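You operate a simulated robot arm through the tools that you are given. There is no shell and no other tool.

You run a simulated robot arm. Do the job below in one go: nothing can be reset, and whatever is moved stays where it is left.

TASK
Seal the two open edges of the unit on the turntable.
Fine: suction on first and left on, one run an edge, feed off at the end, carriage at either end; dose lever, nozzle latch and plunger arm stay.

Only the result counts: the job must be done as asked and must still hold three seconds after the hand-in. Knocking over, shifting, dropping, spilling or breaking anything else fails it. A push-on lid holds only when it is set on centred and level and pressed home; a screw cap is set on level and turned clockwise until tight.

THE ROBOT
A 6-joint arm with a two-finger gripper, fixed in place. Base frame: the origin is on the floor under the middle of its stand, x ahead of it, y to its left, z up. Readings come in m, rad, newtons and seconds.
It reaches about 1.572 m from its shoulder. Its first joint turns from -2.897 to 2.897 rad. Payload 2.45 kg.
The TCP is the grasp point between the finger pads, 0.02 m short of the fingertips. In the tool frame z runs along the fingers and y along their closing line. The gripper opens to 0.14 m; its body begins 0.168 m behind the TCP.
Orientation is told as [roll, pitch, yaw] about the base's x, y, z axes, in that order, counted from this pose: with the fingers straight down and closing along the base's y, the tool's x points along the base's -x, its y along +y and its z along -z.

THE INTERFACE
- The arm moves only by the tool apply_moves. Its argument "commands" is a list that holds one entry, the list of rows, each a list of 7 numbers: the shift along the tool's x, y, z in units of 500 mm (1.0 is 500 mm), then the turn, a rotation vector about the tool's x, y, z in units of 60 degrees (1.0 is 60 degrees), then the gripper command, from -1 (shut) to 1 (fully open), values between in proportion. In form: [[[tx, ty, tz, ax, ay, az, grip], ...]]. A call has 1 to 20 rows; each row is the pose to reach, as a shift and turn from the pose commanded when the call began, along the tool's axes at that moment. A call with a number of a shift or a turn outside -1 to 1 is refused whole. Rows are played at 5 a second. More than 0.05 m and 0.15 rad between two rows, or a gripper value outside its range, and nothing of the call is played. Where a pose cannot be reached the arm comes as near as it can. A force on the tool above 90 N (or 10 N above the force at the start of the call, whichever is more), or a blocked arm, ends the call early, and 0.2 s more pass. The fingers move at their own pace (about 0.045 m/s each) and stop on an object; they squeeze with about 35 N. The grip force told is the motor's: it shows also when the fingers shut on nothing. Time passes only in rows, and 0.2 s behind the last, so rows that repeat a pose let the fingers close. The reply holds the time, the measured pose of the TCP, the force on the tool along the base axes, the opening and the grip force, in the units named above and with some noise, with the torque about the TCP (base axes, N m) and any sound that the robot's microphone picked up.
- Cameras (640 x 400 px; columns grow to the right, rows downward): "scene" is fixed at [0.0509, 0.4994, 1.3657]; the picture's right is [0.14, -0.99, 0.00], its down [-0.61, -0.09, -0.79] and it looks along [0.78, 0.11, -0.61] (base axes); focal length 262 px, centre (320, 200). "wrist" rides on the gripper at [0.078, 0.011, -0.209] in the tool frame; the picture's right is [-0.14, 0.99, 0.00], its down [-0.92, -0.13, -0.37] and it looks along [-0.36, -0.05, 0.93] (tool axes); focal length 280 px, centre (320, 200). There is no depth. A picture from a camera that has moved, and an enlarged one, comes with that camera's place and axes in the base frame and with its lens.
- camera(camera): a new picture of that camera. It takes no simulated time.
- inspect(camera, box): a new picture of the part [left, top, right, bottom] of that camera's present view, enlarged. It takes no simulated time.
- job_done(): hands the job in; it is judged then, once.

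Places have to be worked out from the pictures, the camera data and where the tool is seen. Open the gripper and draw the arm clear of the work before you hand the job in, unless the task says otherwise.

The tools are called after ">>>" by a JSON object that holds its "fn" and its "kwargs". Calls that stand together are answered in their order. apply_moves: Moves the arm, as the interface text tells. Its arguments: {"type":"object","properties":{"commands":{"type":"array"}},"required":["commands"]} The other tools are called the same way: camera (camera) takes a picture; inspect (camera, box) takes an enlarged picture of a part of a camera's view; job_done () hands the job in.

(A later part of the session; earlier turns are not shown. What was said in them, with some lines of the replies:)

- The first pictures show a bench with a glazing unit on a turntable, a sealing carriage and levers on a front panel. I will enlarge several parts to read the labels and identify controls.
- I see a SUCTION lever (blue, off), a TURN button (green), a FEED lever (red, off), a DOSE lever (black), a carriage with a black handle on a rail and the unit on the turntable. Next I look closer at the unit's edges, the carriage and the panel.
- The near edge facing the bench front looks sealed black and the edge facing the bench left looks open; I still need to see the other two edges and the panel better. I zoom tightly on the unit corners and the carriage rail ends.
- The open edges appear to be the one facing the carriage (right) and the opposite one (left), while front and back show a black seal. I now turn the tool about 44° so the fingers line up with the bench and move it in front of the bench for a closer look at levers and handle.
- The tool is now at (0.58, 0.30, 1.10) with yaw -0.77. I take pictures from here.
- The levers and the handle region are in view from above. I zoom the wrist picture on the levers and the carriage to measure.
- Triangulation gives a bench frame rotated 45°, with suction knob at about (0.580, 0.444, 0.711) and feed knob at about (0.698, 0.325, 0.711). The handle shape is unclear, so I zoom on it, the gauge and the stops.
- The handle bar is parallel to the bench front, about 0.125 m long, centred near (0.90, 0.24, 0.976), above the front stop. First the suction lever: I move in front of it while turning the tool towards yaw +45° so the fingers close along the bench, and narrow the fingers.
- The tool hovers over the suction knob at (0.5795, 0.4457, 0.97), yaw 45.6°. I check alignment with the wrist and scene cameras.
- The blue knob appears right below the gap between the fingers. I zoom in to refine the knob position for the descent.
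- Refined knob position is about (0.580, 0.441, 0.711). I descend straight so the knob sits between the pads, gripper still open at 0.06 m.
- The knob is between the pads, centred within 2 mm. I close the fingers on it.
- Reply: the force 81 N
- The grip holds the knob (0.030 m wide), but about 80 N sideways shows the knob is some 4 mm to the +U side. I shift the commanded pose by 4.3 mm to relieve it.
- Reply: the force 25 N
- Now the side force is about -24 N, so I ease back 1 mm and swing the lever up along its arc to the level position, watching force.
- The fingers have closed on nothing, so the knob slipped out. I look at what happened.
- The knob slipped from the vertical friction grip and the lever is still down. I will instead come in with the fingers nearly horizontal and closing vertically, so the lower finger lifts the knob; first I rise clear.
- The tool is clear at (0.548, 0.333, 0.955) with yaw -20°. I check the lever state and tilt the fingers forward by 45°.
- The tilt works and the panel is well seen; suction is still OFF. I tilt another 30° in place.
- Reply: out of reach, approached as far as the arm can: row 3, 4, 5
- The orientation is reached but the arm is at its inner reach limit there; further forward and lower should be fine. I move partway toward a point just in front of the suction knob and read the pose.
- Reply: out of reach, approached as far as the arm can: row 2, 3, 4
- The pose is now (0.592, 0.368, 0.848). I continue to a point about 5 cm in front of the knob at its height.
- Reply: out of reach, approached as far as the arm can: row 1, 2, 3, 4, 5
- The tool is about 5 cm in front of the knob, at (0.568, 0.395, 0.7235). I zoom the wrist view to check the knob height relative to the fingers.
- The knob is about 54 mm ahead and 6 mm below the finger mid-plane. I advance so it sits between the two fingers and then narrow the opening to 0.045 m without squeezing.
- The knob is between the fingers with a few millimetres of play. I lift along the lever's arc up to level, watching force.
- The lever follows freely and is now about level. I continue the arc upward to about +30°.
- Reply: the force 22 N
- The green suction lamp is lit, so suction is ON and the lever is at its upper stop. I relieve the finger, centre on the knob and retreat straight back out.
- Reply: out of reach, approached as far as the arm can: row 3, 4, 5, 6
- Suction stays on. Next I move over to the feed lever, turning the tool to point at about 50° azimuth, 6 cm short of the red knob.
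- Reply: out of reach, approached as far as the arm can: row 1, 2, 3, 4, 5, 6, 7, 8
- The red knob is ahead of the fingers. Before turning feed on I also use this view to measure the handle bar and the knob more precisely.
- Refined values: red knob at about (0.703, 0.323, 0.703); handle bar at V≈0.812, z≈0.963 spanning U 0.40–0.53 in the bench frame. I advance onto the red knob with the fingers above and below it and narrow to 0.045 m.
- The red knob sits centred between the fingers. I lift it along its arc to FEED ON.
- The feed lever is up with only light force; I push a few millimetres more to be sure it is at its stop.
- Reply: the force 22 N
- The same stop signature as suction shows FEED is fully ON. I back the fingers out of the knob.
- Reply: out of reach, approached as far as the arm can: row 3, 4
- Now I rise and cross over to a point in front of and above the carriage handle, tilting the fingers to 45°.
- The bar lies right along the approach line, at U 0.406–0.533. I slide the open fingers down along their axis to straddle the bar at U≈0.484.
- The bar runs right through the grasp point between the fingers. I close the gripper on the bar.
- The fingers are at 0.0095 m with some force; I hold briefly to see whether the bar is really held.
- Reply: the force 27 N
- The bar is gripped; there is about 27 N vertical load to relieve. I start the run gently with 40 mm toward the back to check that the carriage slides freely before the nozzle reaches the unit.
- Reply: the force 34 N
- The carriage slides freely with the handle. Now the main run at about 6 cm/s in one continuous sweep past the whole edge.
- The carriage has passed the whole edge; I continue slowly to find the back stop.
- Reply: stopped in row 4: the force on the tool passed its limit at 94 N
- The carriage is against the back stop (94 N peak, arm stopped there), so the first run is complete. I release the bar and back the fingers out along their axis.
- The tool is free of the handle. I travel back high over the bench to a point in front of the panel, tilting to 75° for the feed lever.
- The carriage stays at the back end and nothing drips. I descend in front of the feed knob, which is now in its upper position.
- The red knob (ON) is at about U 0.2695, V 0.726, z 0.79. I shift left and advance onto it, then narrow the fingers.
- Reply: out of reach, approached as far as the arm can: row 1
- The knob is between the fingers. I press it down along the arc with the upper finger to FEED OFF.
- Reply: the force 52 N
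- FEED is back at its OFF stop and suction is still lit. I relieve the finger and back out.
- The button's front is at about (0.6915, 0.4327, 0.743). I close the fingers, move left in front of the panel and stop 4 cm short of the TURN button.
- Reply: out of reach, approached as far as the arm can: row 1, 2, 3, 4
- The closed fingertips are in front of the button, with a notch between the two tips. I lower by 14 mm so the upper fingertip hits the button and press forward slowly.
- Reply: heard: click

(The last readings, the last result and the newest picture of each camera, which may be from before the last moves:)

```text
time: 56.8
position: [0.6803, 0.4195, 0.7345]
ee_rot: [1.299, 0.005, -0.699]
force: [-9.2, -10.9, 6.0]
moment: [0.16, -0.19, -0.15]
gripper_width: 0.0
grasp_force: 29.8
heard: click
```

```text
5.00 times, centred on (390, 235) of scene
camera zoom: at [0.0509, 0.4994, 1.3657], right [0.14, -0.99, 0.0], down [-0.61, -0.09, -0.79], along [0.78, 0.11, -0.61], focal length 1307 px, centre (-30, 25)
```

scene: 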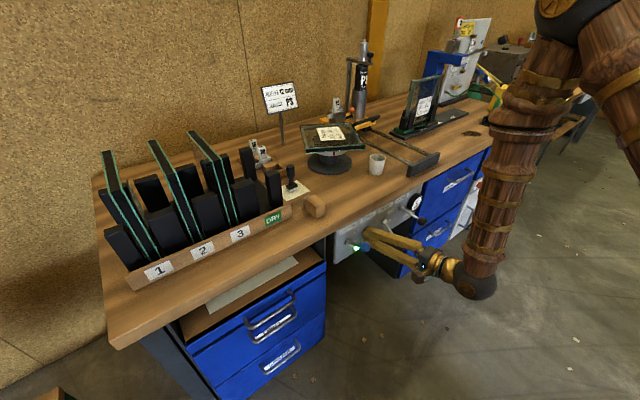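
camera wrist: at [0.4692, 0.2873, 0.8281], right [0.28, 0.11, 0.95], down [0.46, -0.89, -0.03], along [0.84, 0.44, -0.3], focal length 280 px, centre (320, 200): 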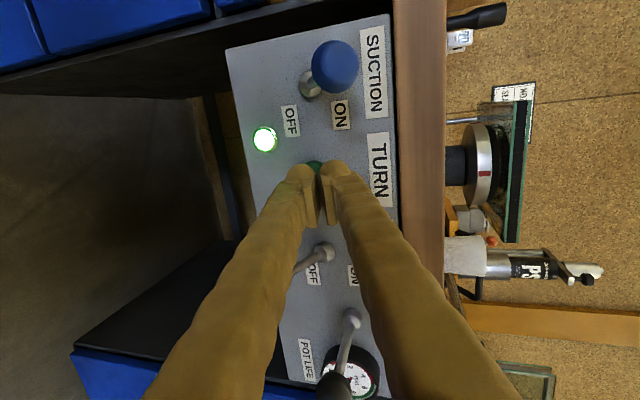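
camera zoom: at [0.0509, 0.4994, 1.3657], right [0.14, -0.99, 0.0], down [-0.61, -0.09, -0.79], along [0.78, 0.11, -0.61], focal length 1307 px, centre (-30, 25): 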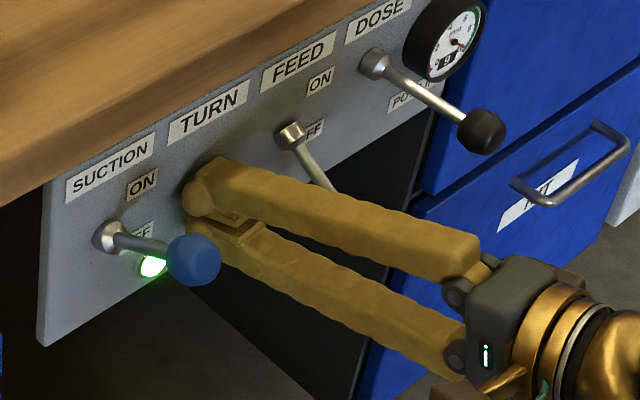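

A click was heard and the unit has begun to turn. I back off the button and let the table finish turning.

>>> {"fn": "apply_moves", "kwargs": {"commands": [[[0, 0, -0.02, 0, 0, 0, -1], [0, 0, -0.05, 0, 0, 0, -1], [0, 0, -0.08, 0, 0, 0, -1], [0, 0, -0.08, 0, 0, 0, -1], [0, 0, -0.08, 0, 0, 0, -1], [0, 0, -0.08, 0, 0, 0, -1], [0, 0, -0.08, 0, 0, 0, -1], [0, 0, -0.08, 0, 0, 0, -1], [0, 0, -0.08, 0, 0, 0, -1], [0, 0, -0.08, 0, 0, 0, -1]]]}}

>>> {"fn": "inspect", "kwargs": {"camera": "scene", "box": [285, 85, 405, 170]}}

```text
time: 59.0
position: [0.6544, 0.3913, 0.7452]
ee_rot: [1.298, 0.006, -0.696]
force: [-0.8, 0.4, 1.0]
moment: [-0.01, 0.02, 0.02]
gripper_width: 0.0001
grasp_force: 28.9
```

```text
4.71 times, centred on (345, 128) of scene
camera zoom: at [0.0509, 0.4994, 1.3657], right [0.14, -0.99, 0.0], down [-0.61, -0.09, -0.79], along [0.78, 0.11, -0.61], focal length 1230 px, centre (202, 541)
```

zoom: 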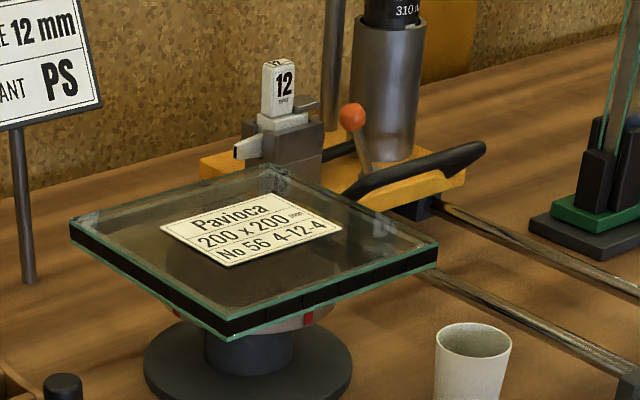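

The table turned 90° clockwise; the newly run edge now faces the front and looks black. I zoom in to check its whole length before turning once more.

>>> {"fn": "inspect", "kwargs": {"camera": "scene", "box": [322, 128, 372, 160]}}

>>> {"fn": "inspect", "kwargs": {"camera": "scene", "box": [295, 115, 345, 150]}}

```text
12.50 times, centred on (347, 144) of scene
camera zoom: at [0.0509, 0.4994, 1.3657], right [0.14, -0.99, 0.0], down [-0.61, -0.09, -0.79], along [0.78, 0.11, -0.61], focal length 3268 px, centre (-18, 900)
```

zoom: 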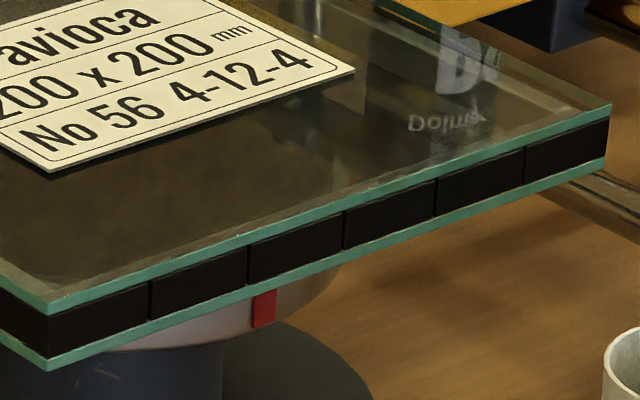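

```text
11.43 times, centred on (320, 132) of scene
camera zoom: at [0.0509, 0.4994, 1.3657], right [0.14, -0.99, 0.0], down [-0.61, -0.09, -0.79], along [0.78, 0.11, -0.61], focal length 2988 px, centre (320, 971)
```

zoom: 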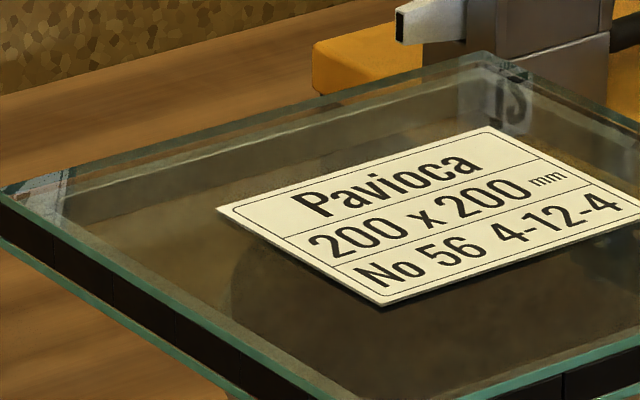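

All six segments of the first edge are filled black. I press TURN a second time, then back off and wait for the table.

>>> {"fn": "apply_moves", "kwargs": {"commands": [[[0, 0, 0.03, 0, 0, 0, -1], [0, 0, 0.055, 0, 0, 0, -1], [0, 0, 0.068, 0, 0, 0, -1], [0, 0, 0.074, 0, 0, 0, -1], [0, 0, 0.08, 0, 0, 0, -1]]]}}

>>> {"fn": "apply_moves", "kwargs": {"commands": [[[0, 0, -0.02, 0, 0, 0, -1], [0, 0, -0.05, 0, 0, 0, -1], [0, 0, -0.08, 0, 0, 0, -1], [0, 0, -0.08, 0, 0, 0, -1], [0, 0, -0.08, 0, 0, 0, -1], [0, 0, -0.08, 0, 0, 0, -1], [0, 0, -0.08, 0, 0, 0, -1], [0, 0, -0.08, 0, 0, 0, -1], [0, 0, -0.08, 0, 0, 0, -1], [0, 0, -0.08, 0, 0, 0, -1]]]}}

>>> {"fn": "inspect", "kwargs": {"camera": "scene", "box": [285, 85, 405, 170]}}

>>> {"fn": "inspect", "kwargs": {"camera": "scene", "box": [295, 115, 375, 160]}}

```text
time: 60.2
position: [0.6809, 0.4194, 0.736]
ee_rot: [1.299, 0.005, -0.698]
force: [-12.1, -14.5, 6.6]
moment: [0.2, -0.22, -0.2]
gripper_width: 0.0001
grasp_force: 29.2
heard: click
```

```text
time: 62.4
position: [0.656, 0.3896, 0.7464]
ee_rot: [1.298, 0.004, -0.697]
force: [0.0, -0.1, 0.8]
moment: [0.02, 0.0, 0.0]
gripper_width: 0.0001
grasp_force: 29.5
```

```text
4.71 times, centred on (345, 128) of scene
camera zoom: at [0.0509, 0.4994, 1.3657], right [0.14, -0.99, 0.0], down [-0.61, -0.09, -0.79], along [0.78, 0.11, -0.61], focal length 1230 px, centre (202, 541)
```

zoom: 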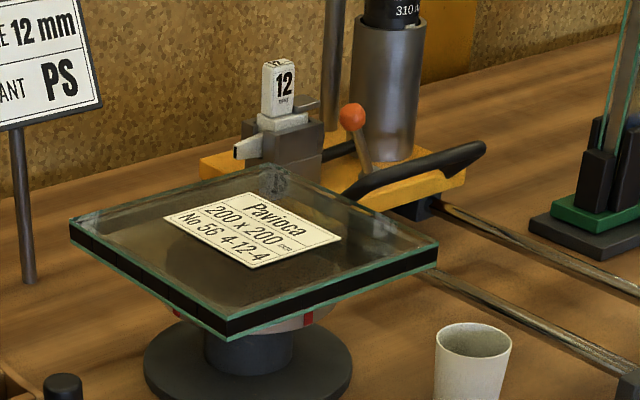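

```text
8.00 times, centred on (335, 138) of scene
camera zoom: at [0.0509, 0.4994, 1.3657], right [0.14, -0.99, 0.0], down [-0.61, -0.09, -0.79], along [0.78, 0.11, -0.61], focal length 2092 px, centre (200, 700)
```

zoom: 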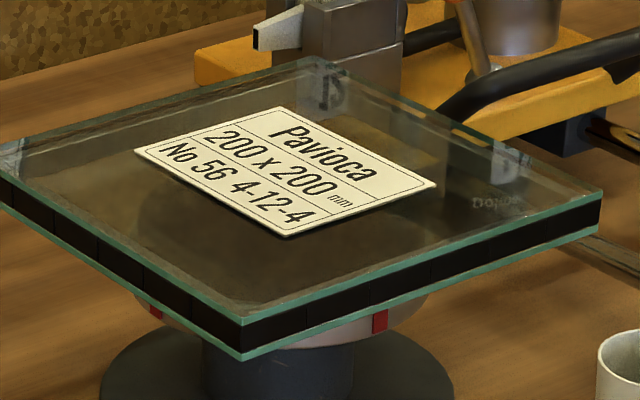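

The remaining open edge now faces the nozzle side. I go back to the feed lever, opening the fingers on the way.

>>> {"fn": "apply_moves", "kwargs": {"commands": [[[0.0037, -0.0077, -0.0594, 0, 0, 0, -1], [0.0074, -0.0154, -0.1188, 0, 0, 0, -1], [-0.0342, -0.0348, -0.1206, 0, 0, 0, -0.143], [-0.0757, -0.0542, -0.1224, 0, 0, 0, -0.143], [-0.1173, -0.0736, -0.1242, 0, 0, 0, -0.143], [-0.1588, -0.093, -0.126, 0, 0, 0, -0.143]]]}}

>>> {"fn": "camera", "kwargs": {"camera": "wrist"}}

```text
time: 63.8
position: [0.6687, 0.2836, 0.7172]
ee_rot: [1.299, 0.005, -0.694]
force: [-0.7, -0.4, 0.1]
moment: [0.0, -0.02, -0.02]
gripper_width: 0.0596
grasp_force: 0.2
out of reach, approached as far as the arm can: row 1, 2, 3, 4, 5
```

```text
taken
camera wrist: at [0.4818, 0.1799, 0.7841], right [0.28, 0.11, 0.95], down [0.46, -0.89, -0.03], along [0.84, 0.45, -0.3], focal length 280 px, centre (320, 200)
```

wrist: 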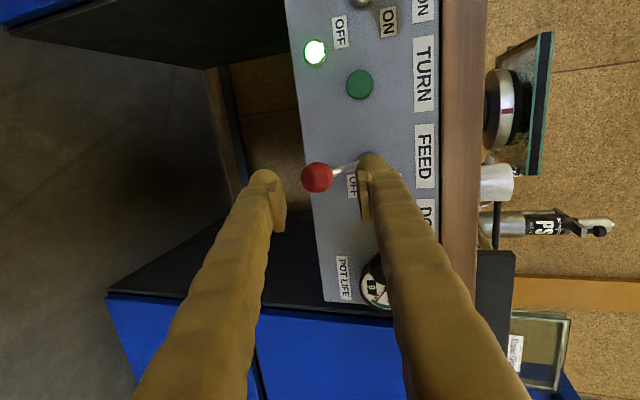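

The view matches the earlier approach, with the lever at OFF. I advance onto the knob again and narrow the fingers.

>>> {"fn": "apply_moves", "kwargs": {"commands": [[[-0.0028, 0.0008, 0.03, 0, 0, 0, -0.143], [-0.0028, 0.0008, 0.06, 0, 0, 0, -0.143], [-0.0028, 0.0008, 0.09, 0, 0, 0, -0.143], [-0.0028, 0.0008, 0.1084, 0, 0, 0, -0.143], [-0.0028, 0.0008, 0.1084, 0, 0, 0, -0.357], [-0.0028, 0.0008, 0.1084, 0, 0, 0, -0.357]]]}}

>>> {"fn": "camera", "kwargs": {"camera": "wrist"}}

```text
time: 65.2
position: [0.7031, 0.322, 0.7026]
ee_rot: [1.298, 0.005, -0.698]
force: [-0.3, 0.6, 0.5]
moment: [-0.02, 0.01, -0.02]
gripper_width: 0.0448
grasp_force: 0.0
```

```text
taken
camera wrist: at [0.5156, 0.2196, 0.77], right [0.28, 0.11, 0.95], down [0.46, -0.89, -0.03], along [0.84, 0.44, -0.3], focal length 280 px, centre (320, 200)
```

wrist: 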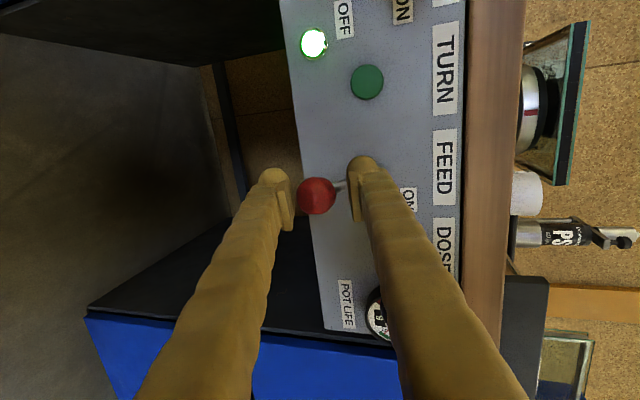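

The knob is centred between the fingers again. I lift it to FEED ON up to its stop.

>>> {"fn": "apply_moves", "kwargs": {"commands": [[[0, 0.0135, -0.0038, 0, 0, 0, -0.357], [0.0009, 0.026, -0.0184, 0, 0, 0, -0.357], [0.0017, 0.0383, -0.0303, 0, 0, 0, -0.357], [0.0023, 0.0542, -0.0422, 0, 0, 0, -0.357], [0.0027, 0.0689, -0.0509, 0, 0, 0, -0.357], [0.0029, 0.0845, -0.0581, 0, 0, 0, -0.357], [0.003, 0.1006, -0.0635, 0, 0, 0, -0.357], [0.0029, 0.1173, -0.0671, 0, 0, 0, -0.357], [0.0027, 0.1344, -0.0692, 0, 0, 0, -0.357], [0.0023, 0.1513, -0.0693, 0, 0, 0, -0.357], [0.0018, 0.1658, -0.068, 0, 0, 0, -0.357], [0.0014, 0.1768, -0.0659, 0, 0, 0, -0.357], [0.001, 0.1877, -0.0638, 0, 0, 0, -0.357]]]}}

>>> {"fn": "inspect", "kwargs": {"camera": "scene", "box": [340, 190, 440, 260]}}

```text
time: 68.0
position: [0.7, 0.3175, 0.8021]
ee_rot: [1.296, 0.003, -0.698]
force: [-6.9, -14.5, -17.3]
moment: [-0.5, 0.29, -0.02]
gripper_width: 0.0593
grasp_force: 10.4
```

```text
5.71 times, centred on (390, 225) of scene
camera zoom: at [0.0509, 0.4994, 1.3657], right [0.14, -0.99, 0.0], down [-0.61, -0.09, -0.79], along [0.78, 0.11, -0.61], focal length 1494 px, centre (-80, 57)
```

zoom: 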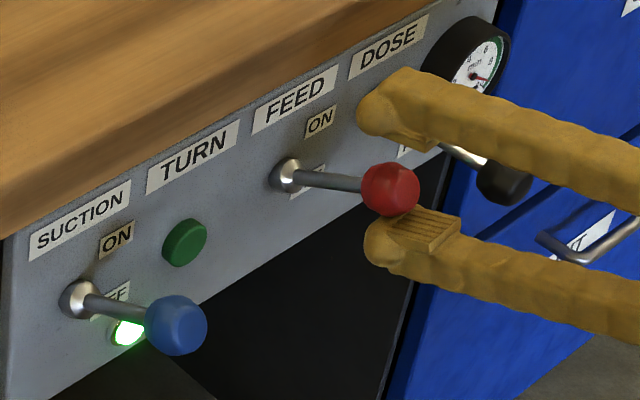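

FEED is ON at its stop again. I back out of the knob.

>>> {"fn": "apply_moves", "kwargs": {"commands": [[[0, -0.012, 0, 0, 0, 0, -0.143], [0, -0.012, -0.03, 0, 0, 0, -0.143], [0, -0.012, -0.07, 0, 0, 0, -0.143], [0, -0.012, -0.11, 0, 0, 0, -0.143]]]}}

```text
time: 69.0
position: [0.6863, 0.2784, 0.8099]
ee_rot: [1.299, 0.004, -0.695]
force: [0.9, -0.4, 0.4]
moment: [0.0, -0.01, -0.06]
gripper_width: 0.0601
grasp_force: 0.1
out of reach, approached as far as the arm can: row 3, 4
```

Clear of the knob; now I rise and travel to the handle at the back end, tilting back to 45°.

>>> {"fn": "apply_moves", "kwargs": {"commands": [[[0, 0.0848, -0.0237, 0, 0, 0, -0.143], [0, 0.1695, -0.0473, 0, 0, 0, -0.143], [0, 0.2543, -0.071, 0, 0, 0, -0.143], [0, 0.339, -0.0946, 0, 0, 0, -0.143], [0, 0.4238, -0.1183, 0, 0, 0, -0.143], [-0.0418, 0.4392, -0.0549, 0.0445, -0.0065, 0.0038, -0.143], [-0.0836, 0.4546, 0.0085, 0.0891, -0.013, 0.0075, -0.143], [-0.1255, 0.47, 0.0719, 0.1336, -0.0195, 0.0113, -0.143], [-0.1673, 0.4854, 0.1353, 0.1782, -0.026, 0.015, -0.143], [-0.2091, 0.5008, 0.1987, 0.2227, -0.0325, 0.0188, -0.143], [-0.2509, 0.5162, 0.2621, 0.2673, -0.039, 0.0225, -0.143], [-0.2927, 0.5316, 0.3255, 0.3118, -0.0455, 0.0263, -0.143], [-0.3345, 0.547, 0.3889, 0.3564, -0.052, 0.03, -0.143], [-0.3764, 0.5624, 0.4523, 0.4009, -0.0585, 0.0338, -0.143], [-0.4182, 0.5778, 0.5157, 0.4455, -0.065, 0.0375, -0.143], [-0.46, 0.5932, 0.5791, 0.49, -0.0715, 0.0413, -0.143]]]}}

>>> {"fn": "camera", "kwargs": {"camera": "wrist"}}

```text
time: 72.4
position: [1.0963, 0.4044, 1.0161]
ee_rot: [0.786, 0.004, -0.784]
force: [1.0, 0.4, 0.6]
moment: [-0.01, 0.06, 0.02]
gripper_width: 0.0599
grasp_force: 0.0
```

```text
taken
camera wrist: at [0.9413, 0.359, 1.1723], right [0.59, 0.4, 0.7], down [0.41, -0.9, 0.17], along [0.69, 0.18, -0.7], focal length 280 px, centre (320, 200)
```

wrist: 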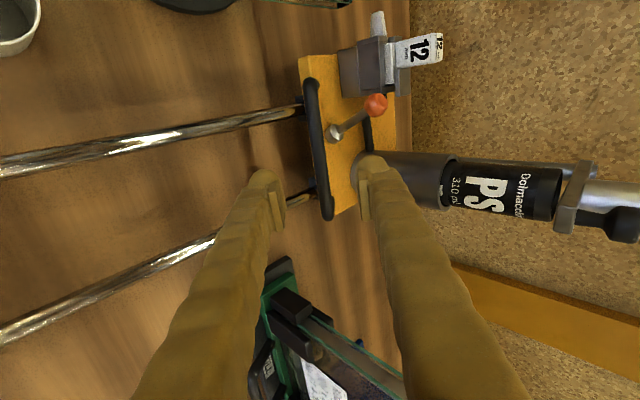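

The bar at the back lies at about V≈1.116. I slide the open fingers onto it along their axis.

>>> {"fn": "apply_moves", "kwargs": {"commands": [[[0.004, 0.002, 0.045, 0, 0, 0, -0.143], [0.008, 0.004, 0.09, 0, 0, 0, -0.143], [0.008, 0.006, 0.125, 0, 0, 0, -0.143], [0.008, 0.006, 0.149, 0, 0, 0, -0.143]]]}}

>>> {"fn": "camera", "kwargs": {"camera": "wrist"}}

```text
time: 73.4
position: [1.1283, 0.4467, 0.966]
ee_rot: [0.786, 0.006, -0.782]
force: [-0.6, -0.2, -0.3]
moment: [-0.01, 0.0, -0.02]
gripper_width: 0.0601
grasp_force: 0.1
```

```text
taken
camera wrist: at [0.9749, 0.4016, 1.1219], right [0.59, 0.4, 0.7], down [0.41, -0.9, 0.17], along [0.69, 0.19, -0.7], focal length 280 px, centre (320, 200)
```

wrist: 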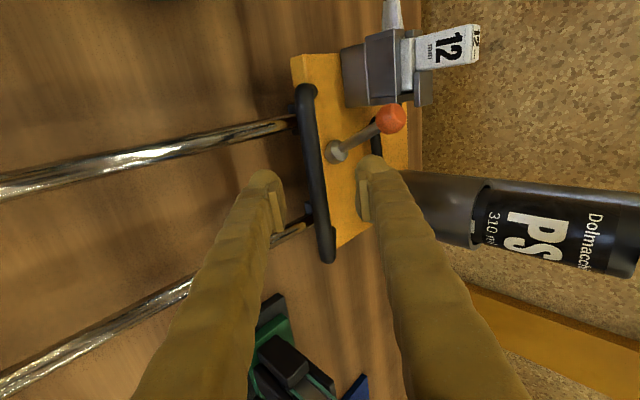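

The bar is centred between the pads as before. I close the gripper on it.

>>> {"fn": "apply_moves", "kwargs": {"commands": [[[0, 0, 0, 0, 0, 0, -0.6], [0, 0, 0, 0, 0, 0, -0.8], [0, 0, 0, 0, 0, 0, -1], [0, 0, 0, 0, 0, 0, -1]]]}}

```text
time: 74.4
position: [1.1282, 0.4447, 0.9648]
ee_rot: [0.784, 0.004, -0.78]
force: [-9.1, -6.9, -5.5]
moment: [-0.04, -0.04, 0.08]
gripper_width: 0.0094
grasp_force: 27.3
```

The bar is held with low side forces. I start the return run with 40 mm toward the front, still off the unit.

>>> {"fn": "apply_moves", "kwargs": {"commands": [[[0, -0.0141, -0.0141, 0, 0, 0, -1], [0, -0.0283, -0.0283, 0, 0, 0, -1], [0, -0.0424, -0.0424, 0, 0, 0, -1], [0, -0.0566, -0.0566, 0, 0, 0, -1]]]}}

>>> {"fn": "inspect", "kwargs": {"camera": "scene", "box": [300, 80, 430, 165]}}

```text
time: 75.4
position: [1.0987, 0.4173, 0.9632]
ee_rot: [0.783, 0.008, -0.782]
force: [-9.8, 8.4, -15.5]
moment: [-0.04, 0.01, 0.22]
gripper_width: 0.0094
grasp_force: 36.5
```

```text
4.71 times, centred on (365, 122) of scene
camera zoom: at [0.0509, 0.4994, 1.3657], right [0.14, -0.99, 0.0], down [-0.61, -0.09, -0.79], along [0.78, 0.11, -0.61], focal length 1230 px, centre (108, 565)
```

zoom: 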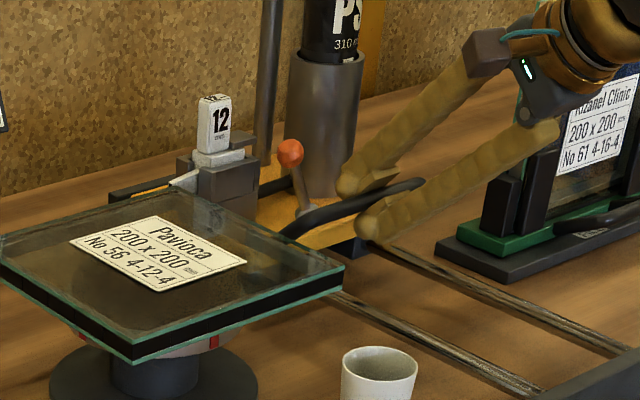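

The carriage follows well. Now the continuous sweep of 0.25 m toward the front at the same speed as the first run.

>>> {"fn": "apply_moves", "kwargs": {"commands": [[[0, -0.0177, -0.0177, 0, 0, 0, -1], [0, -0.0354, -0.0354, 0, 0, 0, -1], [0, -0.053, -0.053, 0, 0, 0, -1], [0, -0.0707, -0.0707, 0, 0, 0, -1], [0, -0.0884, -0.0884, 0, 0, 0, -1], [0, -0.1061, -0.1061, 0, 0, 0, -1], [0, -0.1238, -0.1238, 0, 0, 0, -1], [0, -0.1414, -0.1414, 0, 0, 0, -1], [0, -0.1591, -0.1591, 0, 0, 0, -1], [0, -0.1768, -0.1768, 0, 0, 0, -1], [0, -0.1945, -0.1945, 0, 0, 0, -1], [0, -0.2122, -0.2122, 0, 0, 0, -1], [0, -0.2298, -0.2298, 0, 0, 0, -1], [0, -0.2475, -0.2475, 0, 0, 0, -1], [0, -0.2652, -0.2652, 0, 0, 0, -1], [0, -0.2829, -0.2829, 0, 0, 0, -1], [0, -0.3006, -0.3006, 0, 0, 0, -1], [0, -0.3182, -0.3182, 0, 0, 0, -1], [0, -0.3359, -0.3359, 0, 0, 0, -1], [0, -0.3536, -0.3536, 0, 0, 0, -1]]]}}

>>> {"fn": "inspect", "kwargs": {"camera": "scene", "box": [300, 80, 470, 190]}}

```text
time: 79.6
position: [0.9237, 0.2416, 0.965]
ee_rot: [0.784, 0.004, -0.781]
force: [-23.4, 19.9, -23.7]
moment: [0.06, 0.12, 0.2]
gripper_width: 0.0093
grasp_force: 37.2
```

```text
3.64 times, centred on (385, 135) of scene
camera zoom: at [0.0509, 0.4994, 1.3657], right [0.14, -0.99, 0.0], down [-0.61, -0.09, -0.79], along [0.78, 0.11, -0.61], focal length 951 px, centre (84, 436)
```

zoom: 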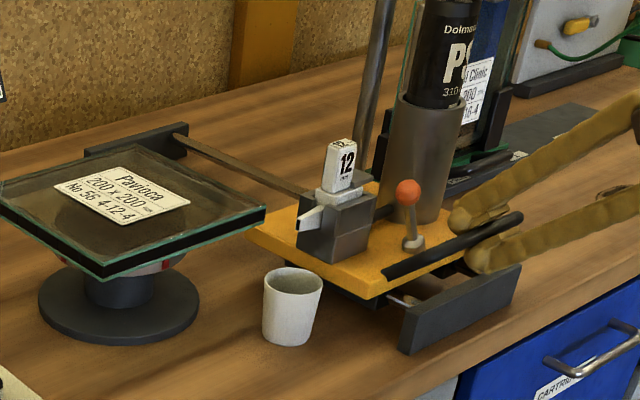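

The carriage is about 1 cm short of the front stop. I ease it forward until it touches.

>>> {"fn": "apply_moves", "kwargs": {"commands": [[[0, -0.0057, -0.0057, 0, 0, 0, -1], [0, -0.0113, -0.0113, 0, 0, 0, -1], [0, -0.0155, -0.0155, 0, 0, 0, -1], [0, -0.0184, -0.0184, 0, 0, 0, -1]]]}}

```text
time: 80.6
position: [0.9168, 0.2332, 0.9653]
ee_rot: [0.785, 0.005, -0.782]
force: [-3.6, 28.9, -25.9]
moment: [0.09, 0.08, 0.2]
gripper_width: 0.0091
grasp_force: 37.3
```

The pose matches the original front position and an opposing force of about 18 N has appeared; I press 1.5 mm more to confirm the stop.

>>> {"fn": "apply_moves", "kwargs": {"commands": [[[0, -0.0011, -0.0011, 0, 0, 0, -1], [0, -0.0021, -0.0021, 0, 0, 0, -1], [0, -0.0021, -0.0021, 0, 0, 0, -1]]]}}

>>> {"fn": "inspect", "kwargs": {"camera": "scene", "box": [370, 115, 450, 175]}}

```text
time: 81.4
position: [0.9164, 0.2319, 0.9657]
ee_rot: [0.787, 0.003, -0.784]
force: [46.9, 45.3, -18.5]
moment: [0.1, 0.11, 0.54]
gripper_width: 0.0099
grasp_force: 37.7
```

```text
6.67 times, centred on (410, 145) of scene
camera zoom: at [0.0509, 0.4994, 1.3657], right [0.14, -0.99, 0.0], down [-0.61, -0.09, -0.79], along [0.78, 0.11, -0.61], focal length 1743 px, centre (-280, 567)
```

zoom: 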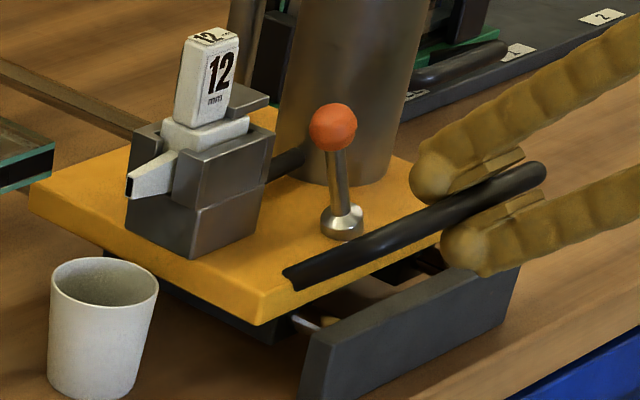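

The front stop is confirmed (about 65 N against it). I relax the push, open the gripper and back out along the fingers.

>>> {"fn": "apply_moves", "kwargs": {"commands": [[[0, 0.0042, 0.0042, 0, 0, 0, -1], [0, 0.0042, 0.0042, 0, 0, 0, -0.143], [0, 0.0042, 0.0042, 0, 0, 0, -0.143], [0, 0.0042, 0.0042, 0, 0, 0, -0.143], [0, 0.0042, -0.046, 0, 0, 0, -0.143], [0, 0.0042, -0.106, 0, 0, 0, -0.143], [0, 0.0042, -0.156, 0, 0, 0, -0.143]]]}}

>>> {"fn": "inspect", "kwargs": {"camera": "scene", "box": [370, 115, 450, 175]}}

```text
time: 83.0
position: [0.8782, 0.1929, 1.0208]
ee_rot: [0.784, 0.006, -0.782]
force: [-0.8, -0.1, 0.0]
moment: [0.01, -0.01, 0.01]
gripper_width: 0.0597
grasp_force: 0.0
```

```text
6.67 times, centred on (410, 145) of scene
camera zoom: at [0.0509, 0.4994, 1.3657], right [0.14, -0.99, 0.0], down [-0.61, -0.09, -0.79], along [0.78, 0.11, -0.61], focal length 1743 px, centre (-280, 567)
```

zoom: 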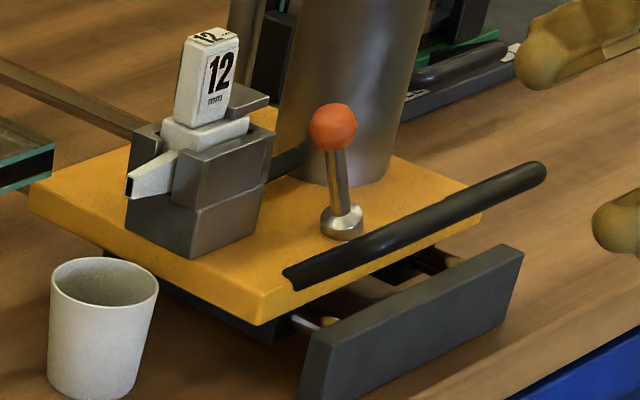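

The carriage rests at its front end. I return to the feed lever, tilting to 75° on the way.

>>> {"fn": "apply_moves", "kwargs": {"commands": [[[0.0561, -0.0292, -0.0009, -0.0714, 0.0104, -0.006, -0.143], [0.1122, -0.0584, -0.0018, -0.1429, 0.0209, -0.012, -0.143], [0.1683, -0.0876, -0.0027, -0.2143, 0.0313, -0.018, -0.143], [0.2245, -0.1168, -0.0037, -0.2857, 0.0417, -0.024, -0.143], [0.2806, -0.146, -0.0046, -0.3571, 0.0521, -0.03, -0.143], [0.3367, -0.1752, -0.0055, -0.4286, 0.0626, -0.036, -0.143], [0.3928, -0.2044, -0.0064, -0.5, 0.073, -0.042, -0.143]]]}}

```text
time: 84.6
position: [0.6855, 0.2789, 0.9547]
ee_rot: [1.311, 0.005, -0.697]
force: [-0.8, 0.3, -0.5]
moment: [-0.02, 0.0, 0.01]
gripper_width: 0.0598
grasp_force: 0.1
```

In front of the panel at z 0.955; I descend to the height of the raised red knob.

>>> {"fn": "apply_moves", "kwargs": {"commands": [[[0, -0.0702, 0.0187, 0, 0, 0, -0.143], [0, -0.1404, 0.0373, 0, 0, 0, -0.143], [0, -0.2105, 0.056, 0, 0, 0, -0.143], [0, -0.2807, 0.0747, 0, 0, 0, -0.143]]]}}

>>> {"fn": "camera", "kwargs": {"camera": "wrist"}}

```text
time: 85.6
position: [0.6856, 0.2786, 0.8085]
ee_rot: [1.308, 0.005, -0.695]
force: [-0.4, -0.2, 0.0]
moment: [0.02, 0.0, 0.04]
gripper_width: 0.0599
grasp_force: 0.1
out of reach, approached as far as the arm can: row 2, 3
```

```text
taken
camera wrist: at [0.4993, 0.1754, 0.8738], right [0.27, 0.11, 0.96], down [0.46, -0.89, -0.03], along [0.85, 0.45, -0.29], focal length 280 px, centre (320, 200)
```

wrist: 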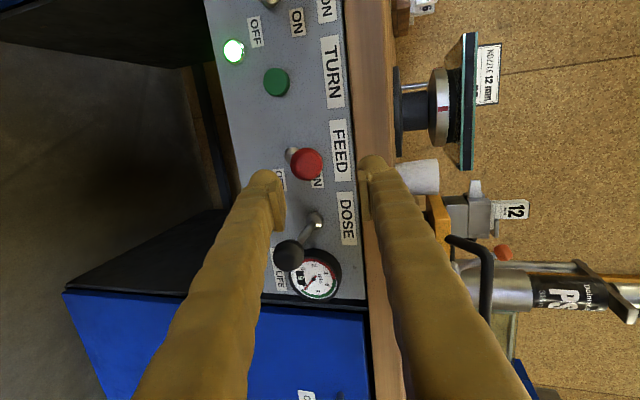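

Same view as at the first shut-off. I move onto the red knob and narrow the fingers.

>>> {"fn": "apply_moves", "kwargs": {"commands": [[[0.0288, -0.014, 0, 0, 0, 0, -0.143], [0.0288, -0.014, 0.03, 0, 0, 0, -0.143], [0.0288, -0.014, 0.065, 0, 0, 0, -0.143], [0.0288, -0.014, 0.098, 0, 0, 0, -0.143], [0.0288, -0.014, 0.098, 0, 0, 0, -0.357], [0.0288, -0.014, 0.098, 0, 0, 0, -0.357]]]}}

>>> {"fn": "camera", "kwargs": {"camera": "wrist"}}

```text
time: 87.0
position: [0.7028, 0.3219, 0.7895]
ee_rot: [1.309, 0.006, -0.693]
force: [0.2, -0.2, -0.1]
moment: [0.01, 0.0, 0.02]
gripper_width: 0.0451
grasp_force: 0.1
out of reach, approached as far as the arm can: row 1
```

```text
taken
camera wrist: at [0.5152, 0.2196, 0.8546], right [0.27, 0.11, 0.96], down [0.46, -0.89, -0.03], along [0.85, 0.45, -0.29], focal length 280 px, centre (320, 200)
```

wrist: 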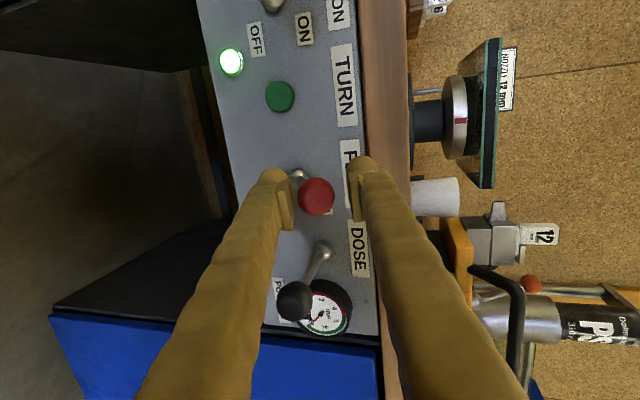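

The knob is between the fingers. I press it down along its arc to FEED OFF.

>>> {"fn": "apply_moves", "kwargs": {"commands": [[[0, -0.0135, 0.0038, 0, 0, 0, -0.357], [0.0007, -0.0291, -0.0008, 0, 0, 0, -0.357], [0.0015, -0.0484, -0.0039, 0, 0, 0, -0.357], [0.002, -0.0679, -0.0044, 0, 0, 0, -0.357], [0.0023, -0.0875, -0.0027, 0, 0, 0, -0.357], [0.0024, -0.1066, 0.0014, 0, 0, 0, -0.357], [0.0023, -0.1249, 0.0078, 0, 0, 0, -0.357], [0.002, -0.1426, 0.0164, 0, 0, 0, -0.357], [0.0015, -0.159, 0.027, 0, 0, 0, -0.357], [0.0007, -0.174, 0.0397, 0, 0, 0, -0.357], [0, -0.1849, 0.0516, 0, 0, 0, -0.357], [-0.0002, -0.1902, 0.0552, 0, 0, 0, -0.357], [-0.0002, -0.195, 0.0565, 0, 0, 0, -0.357]]]}}

>>> {"fn": "inspect", "kwargs": {"camera": "scene", "box": [340, 185, 440, 265]}}

```text
time: 89.8
position: [0.7022, 0.3237, 0.6882]
ee_rot: [1.311, 0.006, -0.697]
force: [-25.5, -34.4, 32.6]
moment: [1.49, -1.36, -0.25]
gripper_width: 0.0613
grasp_force: 12.6
```

```text
5.00 times, centred on (390, 225) of scene
camera zoom: at [0.0509, 0.4994, 1.3657], right [0.14, -0.99, 0.0], down [-0.61, -0.09, -0.79], along [0.78, 0.11, -0.61], focal length 1307 px, centre (-30, 75)
```

zoom: 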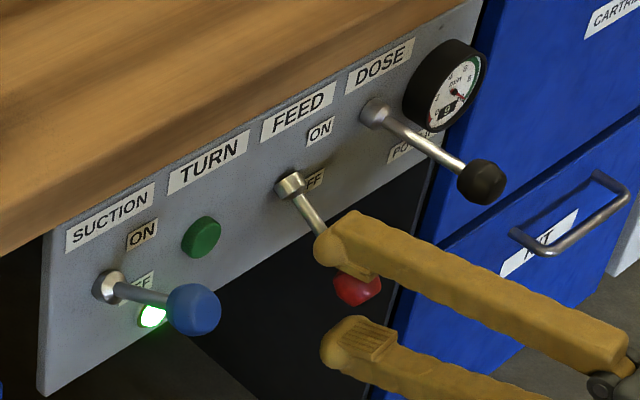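

FEED is OFF at its lower stop, with suction still lit and the dose lever untouched. I relieve the finger and back out.

>>> {"fn": "apply_moves", "kwargs": {"commands": [[[0, 0.012, 0, 0, 0, 0, -0.143], [0, 0.014, -0.03, 0, 0, 0, -0.143], [0, 0.014, -0.07, 0, 0, 0, -0.143], [0, 0.014, -0.11, 0, 0, 0, -0.143]]]}}

>>> {"fn": "inspect", "kwargs": {"camera": "scene", "box": [330, 185, 440, 270]}}

>>> {"fn": "inspect", "kwargs": {"camera": "scene", "box": [290, 90, 410, 175]}}

```text
time: 90.8
position: [0.6693, 0.2852, 0.7085]
ee_rot: [1.31, 0.007, -0.695]
force: [0.6, -0.6, 0.4]
moment: [-0.03, 0.0, -0.01]
gripper_width: 0.0601
grasp_force: 0.0
```

```text
4.71 times, centred on (385, 228) of scene
camera zoom: at [0.0509, 0.4994, 1.3657], right [0.14, -0.99, 0.0], down [-0.61, -0.09, -0.79], along [0.78, 0.11, -0.61], focal length 1230 px, centre (14, 71)
```

zoom: 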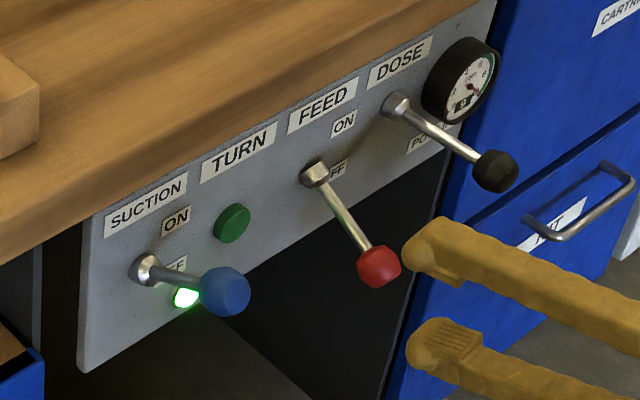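

```text
4.71 times, centred on (350, 132) of scene
camera zoom: at [0.0509, 0.4994, 1.3657], right [0.14, -0.99, 0.0], down [-0.61, -0.09, -0.79], along [0.78, 0.11, -0.61], focal length 1230 px, centre (179, 518)
```

zoom: 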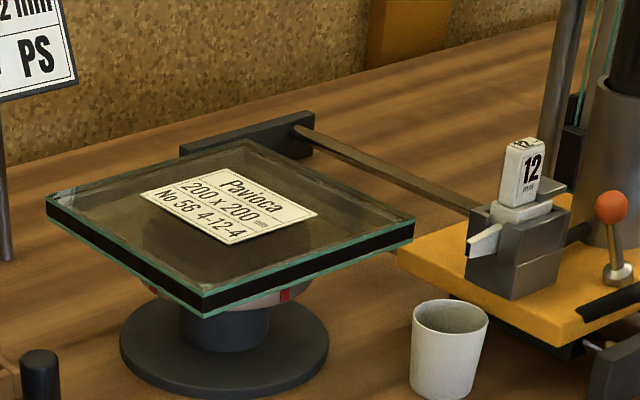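

All controls are as asked: suction on, feed off, dose untouched. I rise clear of the panel and zoom on the unit's last edge to verify the seal.

>>> {"fn": "apply_moves", "kwargs": {"commands": [[[0, 0.0773, -0.0207, 0, 0, 0, -0.143], [0, 0.1546, -0.0414, 0, 0, 0, -0.143], [0, 0.2318, -0.0621, 0, 0, 0, -0.143], [0, 0.3091, -0.0828, 0, 0, 0, -0.143], [0, 0.3864, -0.1035, 0, 0, 0, 0.2], [0, 0.4637, -0.1242, 0, 0, 0, 0.5], [0, 0.541, -0.1449, 0, 0, 0, 1], [0, 0.6183, -0.1656, 0, 0, 0, 1]]]}}

>>> {"fn": "inspect", "kwargs": {"camera": "scene", "box": [325, 110, 375, 145]}}

>>> {"fn": "camera", "kwargs": {"camera": "wrist"}}

```text
time: 92.6
position: [0.6686, 0.2839, 1.0286]
ee_rot: [1.31, 0.005, -0.694]
force: [0.3, -0.5, 0.2]
moment: [-0.03, 0.01, 0.0]
gripper_width: 0.14
grasp_force: 0.0
out of reach, approached as far as the arm can: row 1, 2, 3, 4, 5, 6
```

```text
11.43 times, centred on (350, 128) of scene
camera zoom: at [0.0509, 0.4994, 1.3657], right [0.14, -0.99, 0.0], down [-0.61, -0.09, -0.79], along [0.78, 0.11, -0.61], focal length 2988 px, centre (-23, 1029)
```

zoom: 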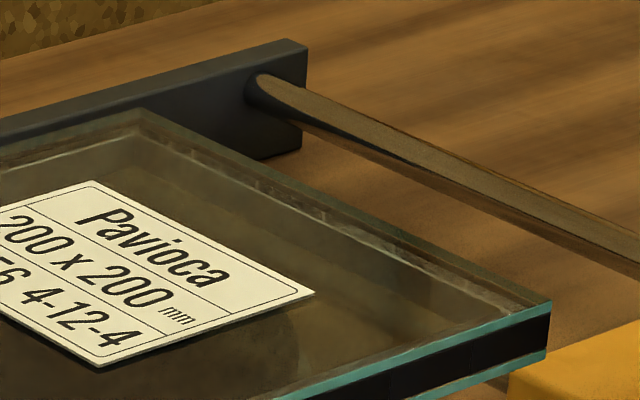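

```text
taken
camera wrist: at [0.4822, 0.1808, 1.0941], right [0.27, 0.11, 0.96], down [0.46, -0.89, -0.03], along [0.85, 0.45, -0.29], focal length 280 px, centre (320, 200)
```

wrist: 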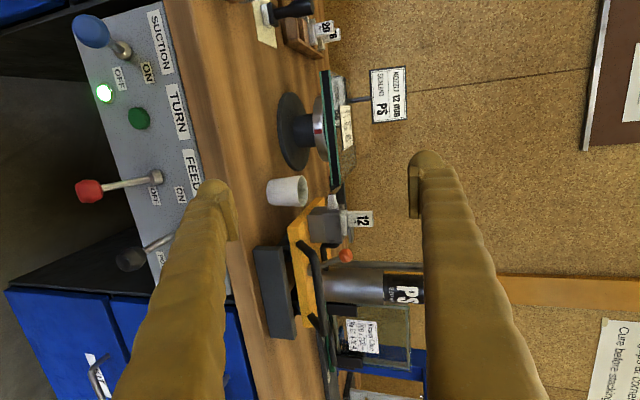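

The far edge shows a dark line through the glass, but I want a direct look. I rise high and swing the wrist camera to look at the unit from the carriage side, well above everything.

>>> {"fn": "apply_moves", "kwargs": {"commands": [[[0, 0.0887, -0.0238, 0.0348, 0.0671, -0.0387, 1], [0, 0.1774, -0.0475, 0.0697, 0.1342, -0.0774, 1], [0, 0.2661, -0.0713, 0.1045, 0.2012, -0.1161, 1], [0, 0.3548, -0.0951, 0.1394, 0.2683, -0.1548, 1], [0, 0.4435, -0.1189, 0.1742, 0.3354, -0.1935, 1], [0, 0.5322, -0.1426, 0.2091, 0.4025, -0.2322, 1], [0, 0.6209, -0.1664, 0.2439, 0.4695, -0.2708, 1], [-0.0636, 0.6333, -0.1202, 0.2788, 0.5366, -0.3095, 1], [-0.1272, 0.6456, -0.074, 0.3136, 0.6037, -0.3482, 1], [-0.1908, 0.658, -0.0278, 0.3485, 0.6708, -0.3869, 1], [-0.2544, 0.6703, 0.0184, 0.3833, 0.7378, -0.4256, 1], [-0.318, 0.6827, 0.0646, 0.4182, 0.8049, -0.4643, 1], [-0.3816, 0.695, 0.1108, 0.453, 0.872, -0.503, 1]]]}}

>>> {"fn": "camera", "kwargs": {"camera": "wrist"}}

>>> {"fn": "camera", "kwargs": {"camera": "scene"}}

```text
time: 95.4
position: [0.911, 0.2715, 1.3538]
ee_rot: [0.79, 0.0, 0.35]
force: [-0.7, -0.2, 1.3]
moment: [-0.12, -0.14, -0.09]
gripper_width: 0.1403
grasp_force: 0.0
```

```text
taken
camera wrist: at [0.8861, 0.1136, 1.5089], right [-0.11, 0.7, 0.7], down [0.99, -0.02, 0.17], along [0.13, 0.71, -0.69], focal length 280 px, centre (320, 200)
```

wrist: 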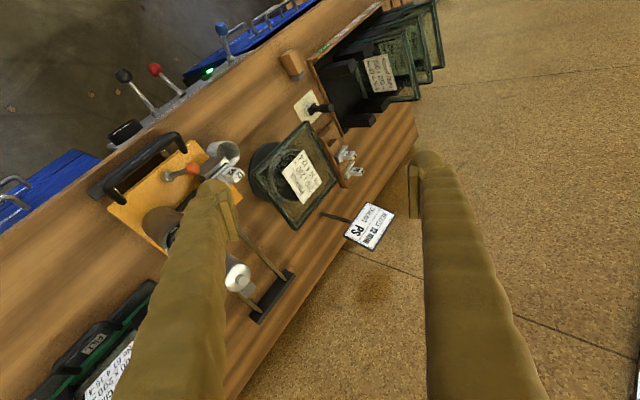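

```text
taken
```

scene: 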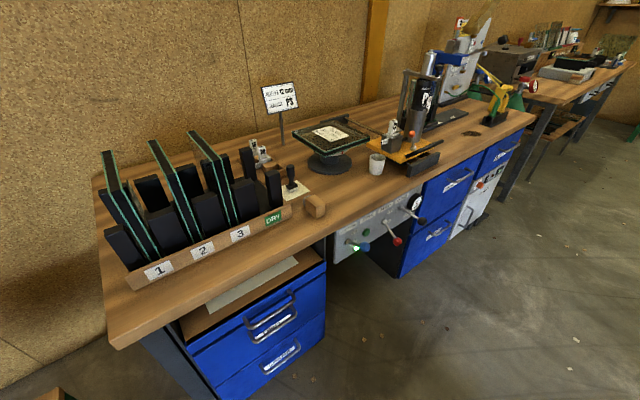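

The whole unit is visible from the carriage side. I zoom in on the edge facing the carriage, and on the carriage and levers.

>>> {"fn": "inspect", "kwargs": {"camera": "wrist", "box": [235, 110, 345, 240]}}

>>> {"fn": "inspect", "kwargs": {"camera": "wrist", "box": [245, 155, 315, 235]}}

>>> {"fn": "inspect", "kwargs": {"camera": "wrist", "box": [80, 120, 260, 240]}}

>>> {"fn": "inspect", "kwargs": {"camera": "scene", "box": [285, 90, 455, 180]}}

>>> {"fn": "inspect", "kwargs": {"camera": "scene", "box": [330, 185, 440, 270]}}

```text
3.08 times, centred on (290, 175) of wrist
camera zoom: at [0.8861, 0.1136, 1.5089], right [-0.11, 0.7, 0.7], down [0.99, -0.02, 0.17], along [0.13, 0.71, -0.69], focal length 863 px, centre (412, 277)
```

zoom: 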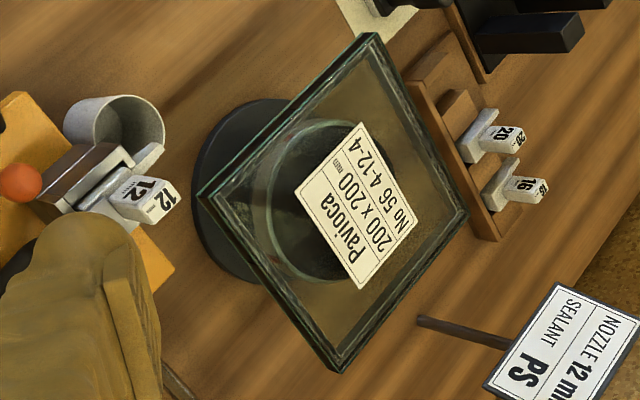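

```text
5.00 times, centred on (280, 195) of wrist
camera zoom: at [0.8861, 0.1136, 1.5089], right [-0.11, 0.7, 0.7], down [0.99, -0.02, 0.17], along [0.13, 0.71, -0.69], focal length 1402 px, centre (520, 225)
```

zoom: 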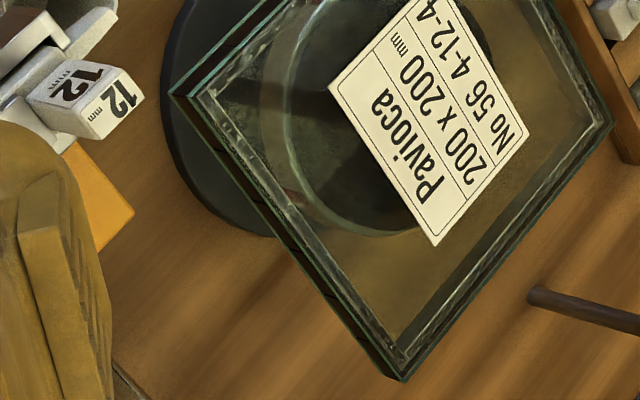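

```text
3.33 times, centred on (170, 180) of wrist
camera zoom: at [0.8861, 0.1136, 1.5089], right [-0.11, 0.7, 0.7], down [0.99, -0.02, 0.17], along [0.13, 0.71, -0.69], focal length 935 px, centre (820, 267)
```

zoom: 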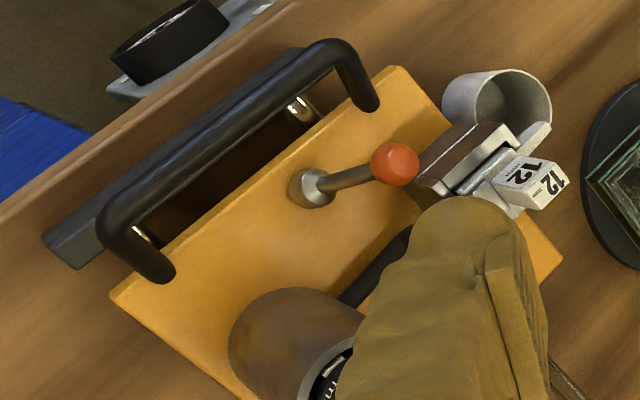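

```text
3.76 times, centred on (370, 135) of scene
camera zoom: at [0.0509, 0.4994, 1.3657], right [0.14, -0.99, 0.0], down [-0.61, -0.09, -0.79], along [0.78, 0.11, -0.61], focal length 984 px, centre (132, 445)
```

zoom: 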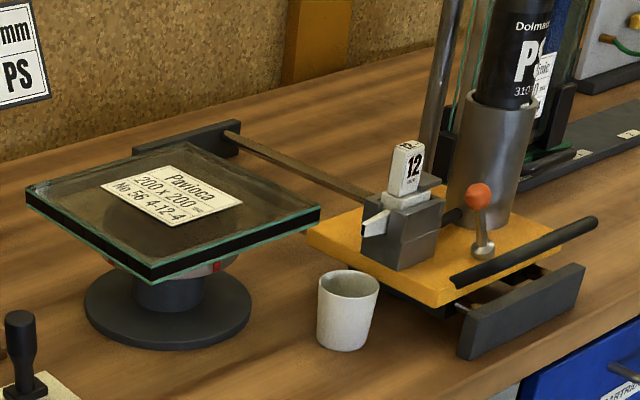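

```text
4.71 times, centred on (385, 228) of scene
camera zoom: at [0.0509, 0.4994, 1.3657], right [0.14, -0.99, 0.0], down [-0.61, -0.09, -0.79], along [0.78, 0.11, -0.61], focal length 1230 px, centre (14, 71)
```

zoom: 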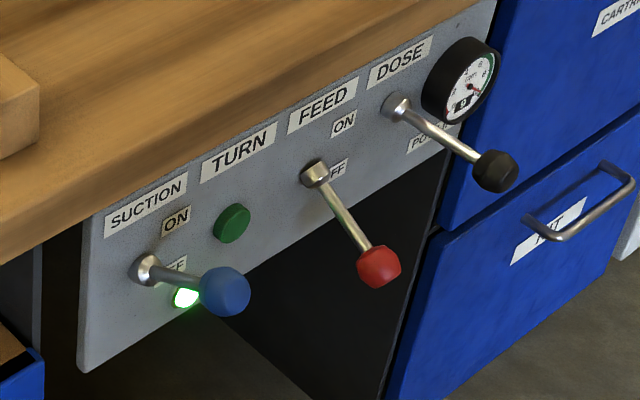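

The edge facing the carriage looks black too; I zoom more tightly to check all its segments.

>>> {"fn": "inspect", "kwargs": {"camera": "wrist", "box": [250, 168, 280, 198]}}

>>> {"fn": "inspect", "kwargs": {"camera": "wrist", "box": [270, 195, 305, 235]}}

```text
13.33 times, centred on (265, 183) of wrist
camera zoom: at [0.8861, 0.1136, 1.5089], right [-0.11, 0.7, 0.7], down [0.99, -0.02, 0.17], along [0.13, 0.71, -0.69], focal length 3738 px, centre (1053, 427)
```

zoom: 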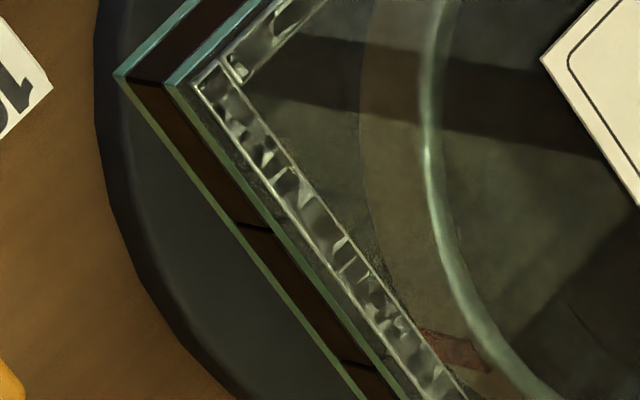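

```text
10.00 times, centred on (288, 215) of wrist
camera zoom: at [0.8861, 0.1136, 1.5089], right [-0.11, 0.7, 0.7], down [0.99, -0.02, 0.17], along [0.13, 0.71, -0.69], focal length 2804 px, centre (645, 50)
```

zoom: 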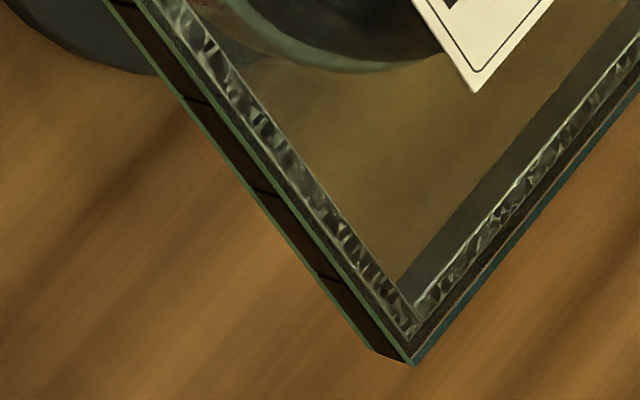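

All segments of the second edge are filled; carriage is at the front end, suction lit, feed off, dose, latch and plunger untouched. I draw the arm back clear of the bench with the gripper open.

>>> {"fn": "apply_moves", "kwargs": {"commands": [[[0.0712, 0.0133, 0.0134, 0, 0, 0, 1], [0.1423, 0.0265, 0.0269, 0, 0, 0, 1], [0.2135, 0.0398, 0.0403, 0, 0, 0, 1], [0.2847, 0.0531, 0.0537, 0, 0, 0, 1], [0.3558, 0.0663, 0.0672, 0, 0, 0, 1], [0.427, 0.0796, 0.0806, 0, 0, 0, 1], [0.427, 0.0796, 0.0806, 0, 0, 0, 1]]]}}

>>> {"fn": "camera", "kwargs": {"camera": "scene"}}

```text
time: 97.0
position: [0.6898, 0.2523, 1.3483]
ee_rot: [0.789, 0.004, 0.348]
force: [-0.5, -0.7, -0.3]
moment: [0.01, -0.02, -0.02]
gripper_width: 0.1396
grasp_force: 0.0
```

```text
taken
```

scene: 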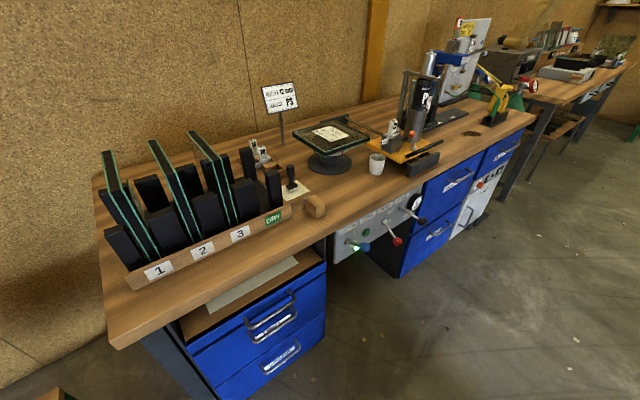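

The arm is clear with the gripper open; everything else stands as before, both edges are sealed, suction is on, feed is off and the carriage is at its front end. I hand the job in.

>>> {"fn": "job_done", "kwargs": {}}

```text
The job is handed in.
```

I sealed the two open edges of the unit and handed the job in. I don't have the judge's result.

- **Edges:** Each edge got one run. The first ran front to back; then I pressed TURN twice, and the second ran back to front. Close-up pictures show sealant along the full length of both.
- **Controls:** Suction went on first and is still on, with its lamp lit. Feed was switched off after each run and is off now.
- **Carriage:** It is against its front stop.
- **Left alone:** I didn't touch the dose lever, nozzle latch or plunger arm, and nothing else on the bench was disturbed.

My first try at the suction lever, gripping it from above, slipped off without moving it. I lifted it from below instead. The carriage met the back stop at about 94 N at the end of the first run; I saw no sign of damage.
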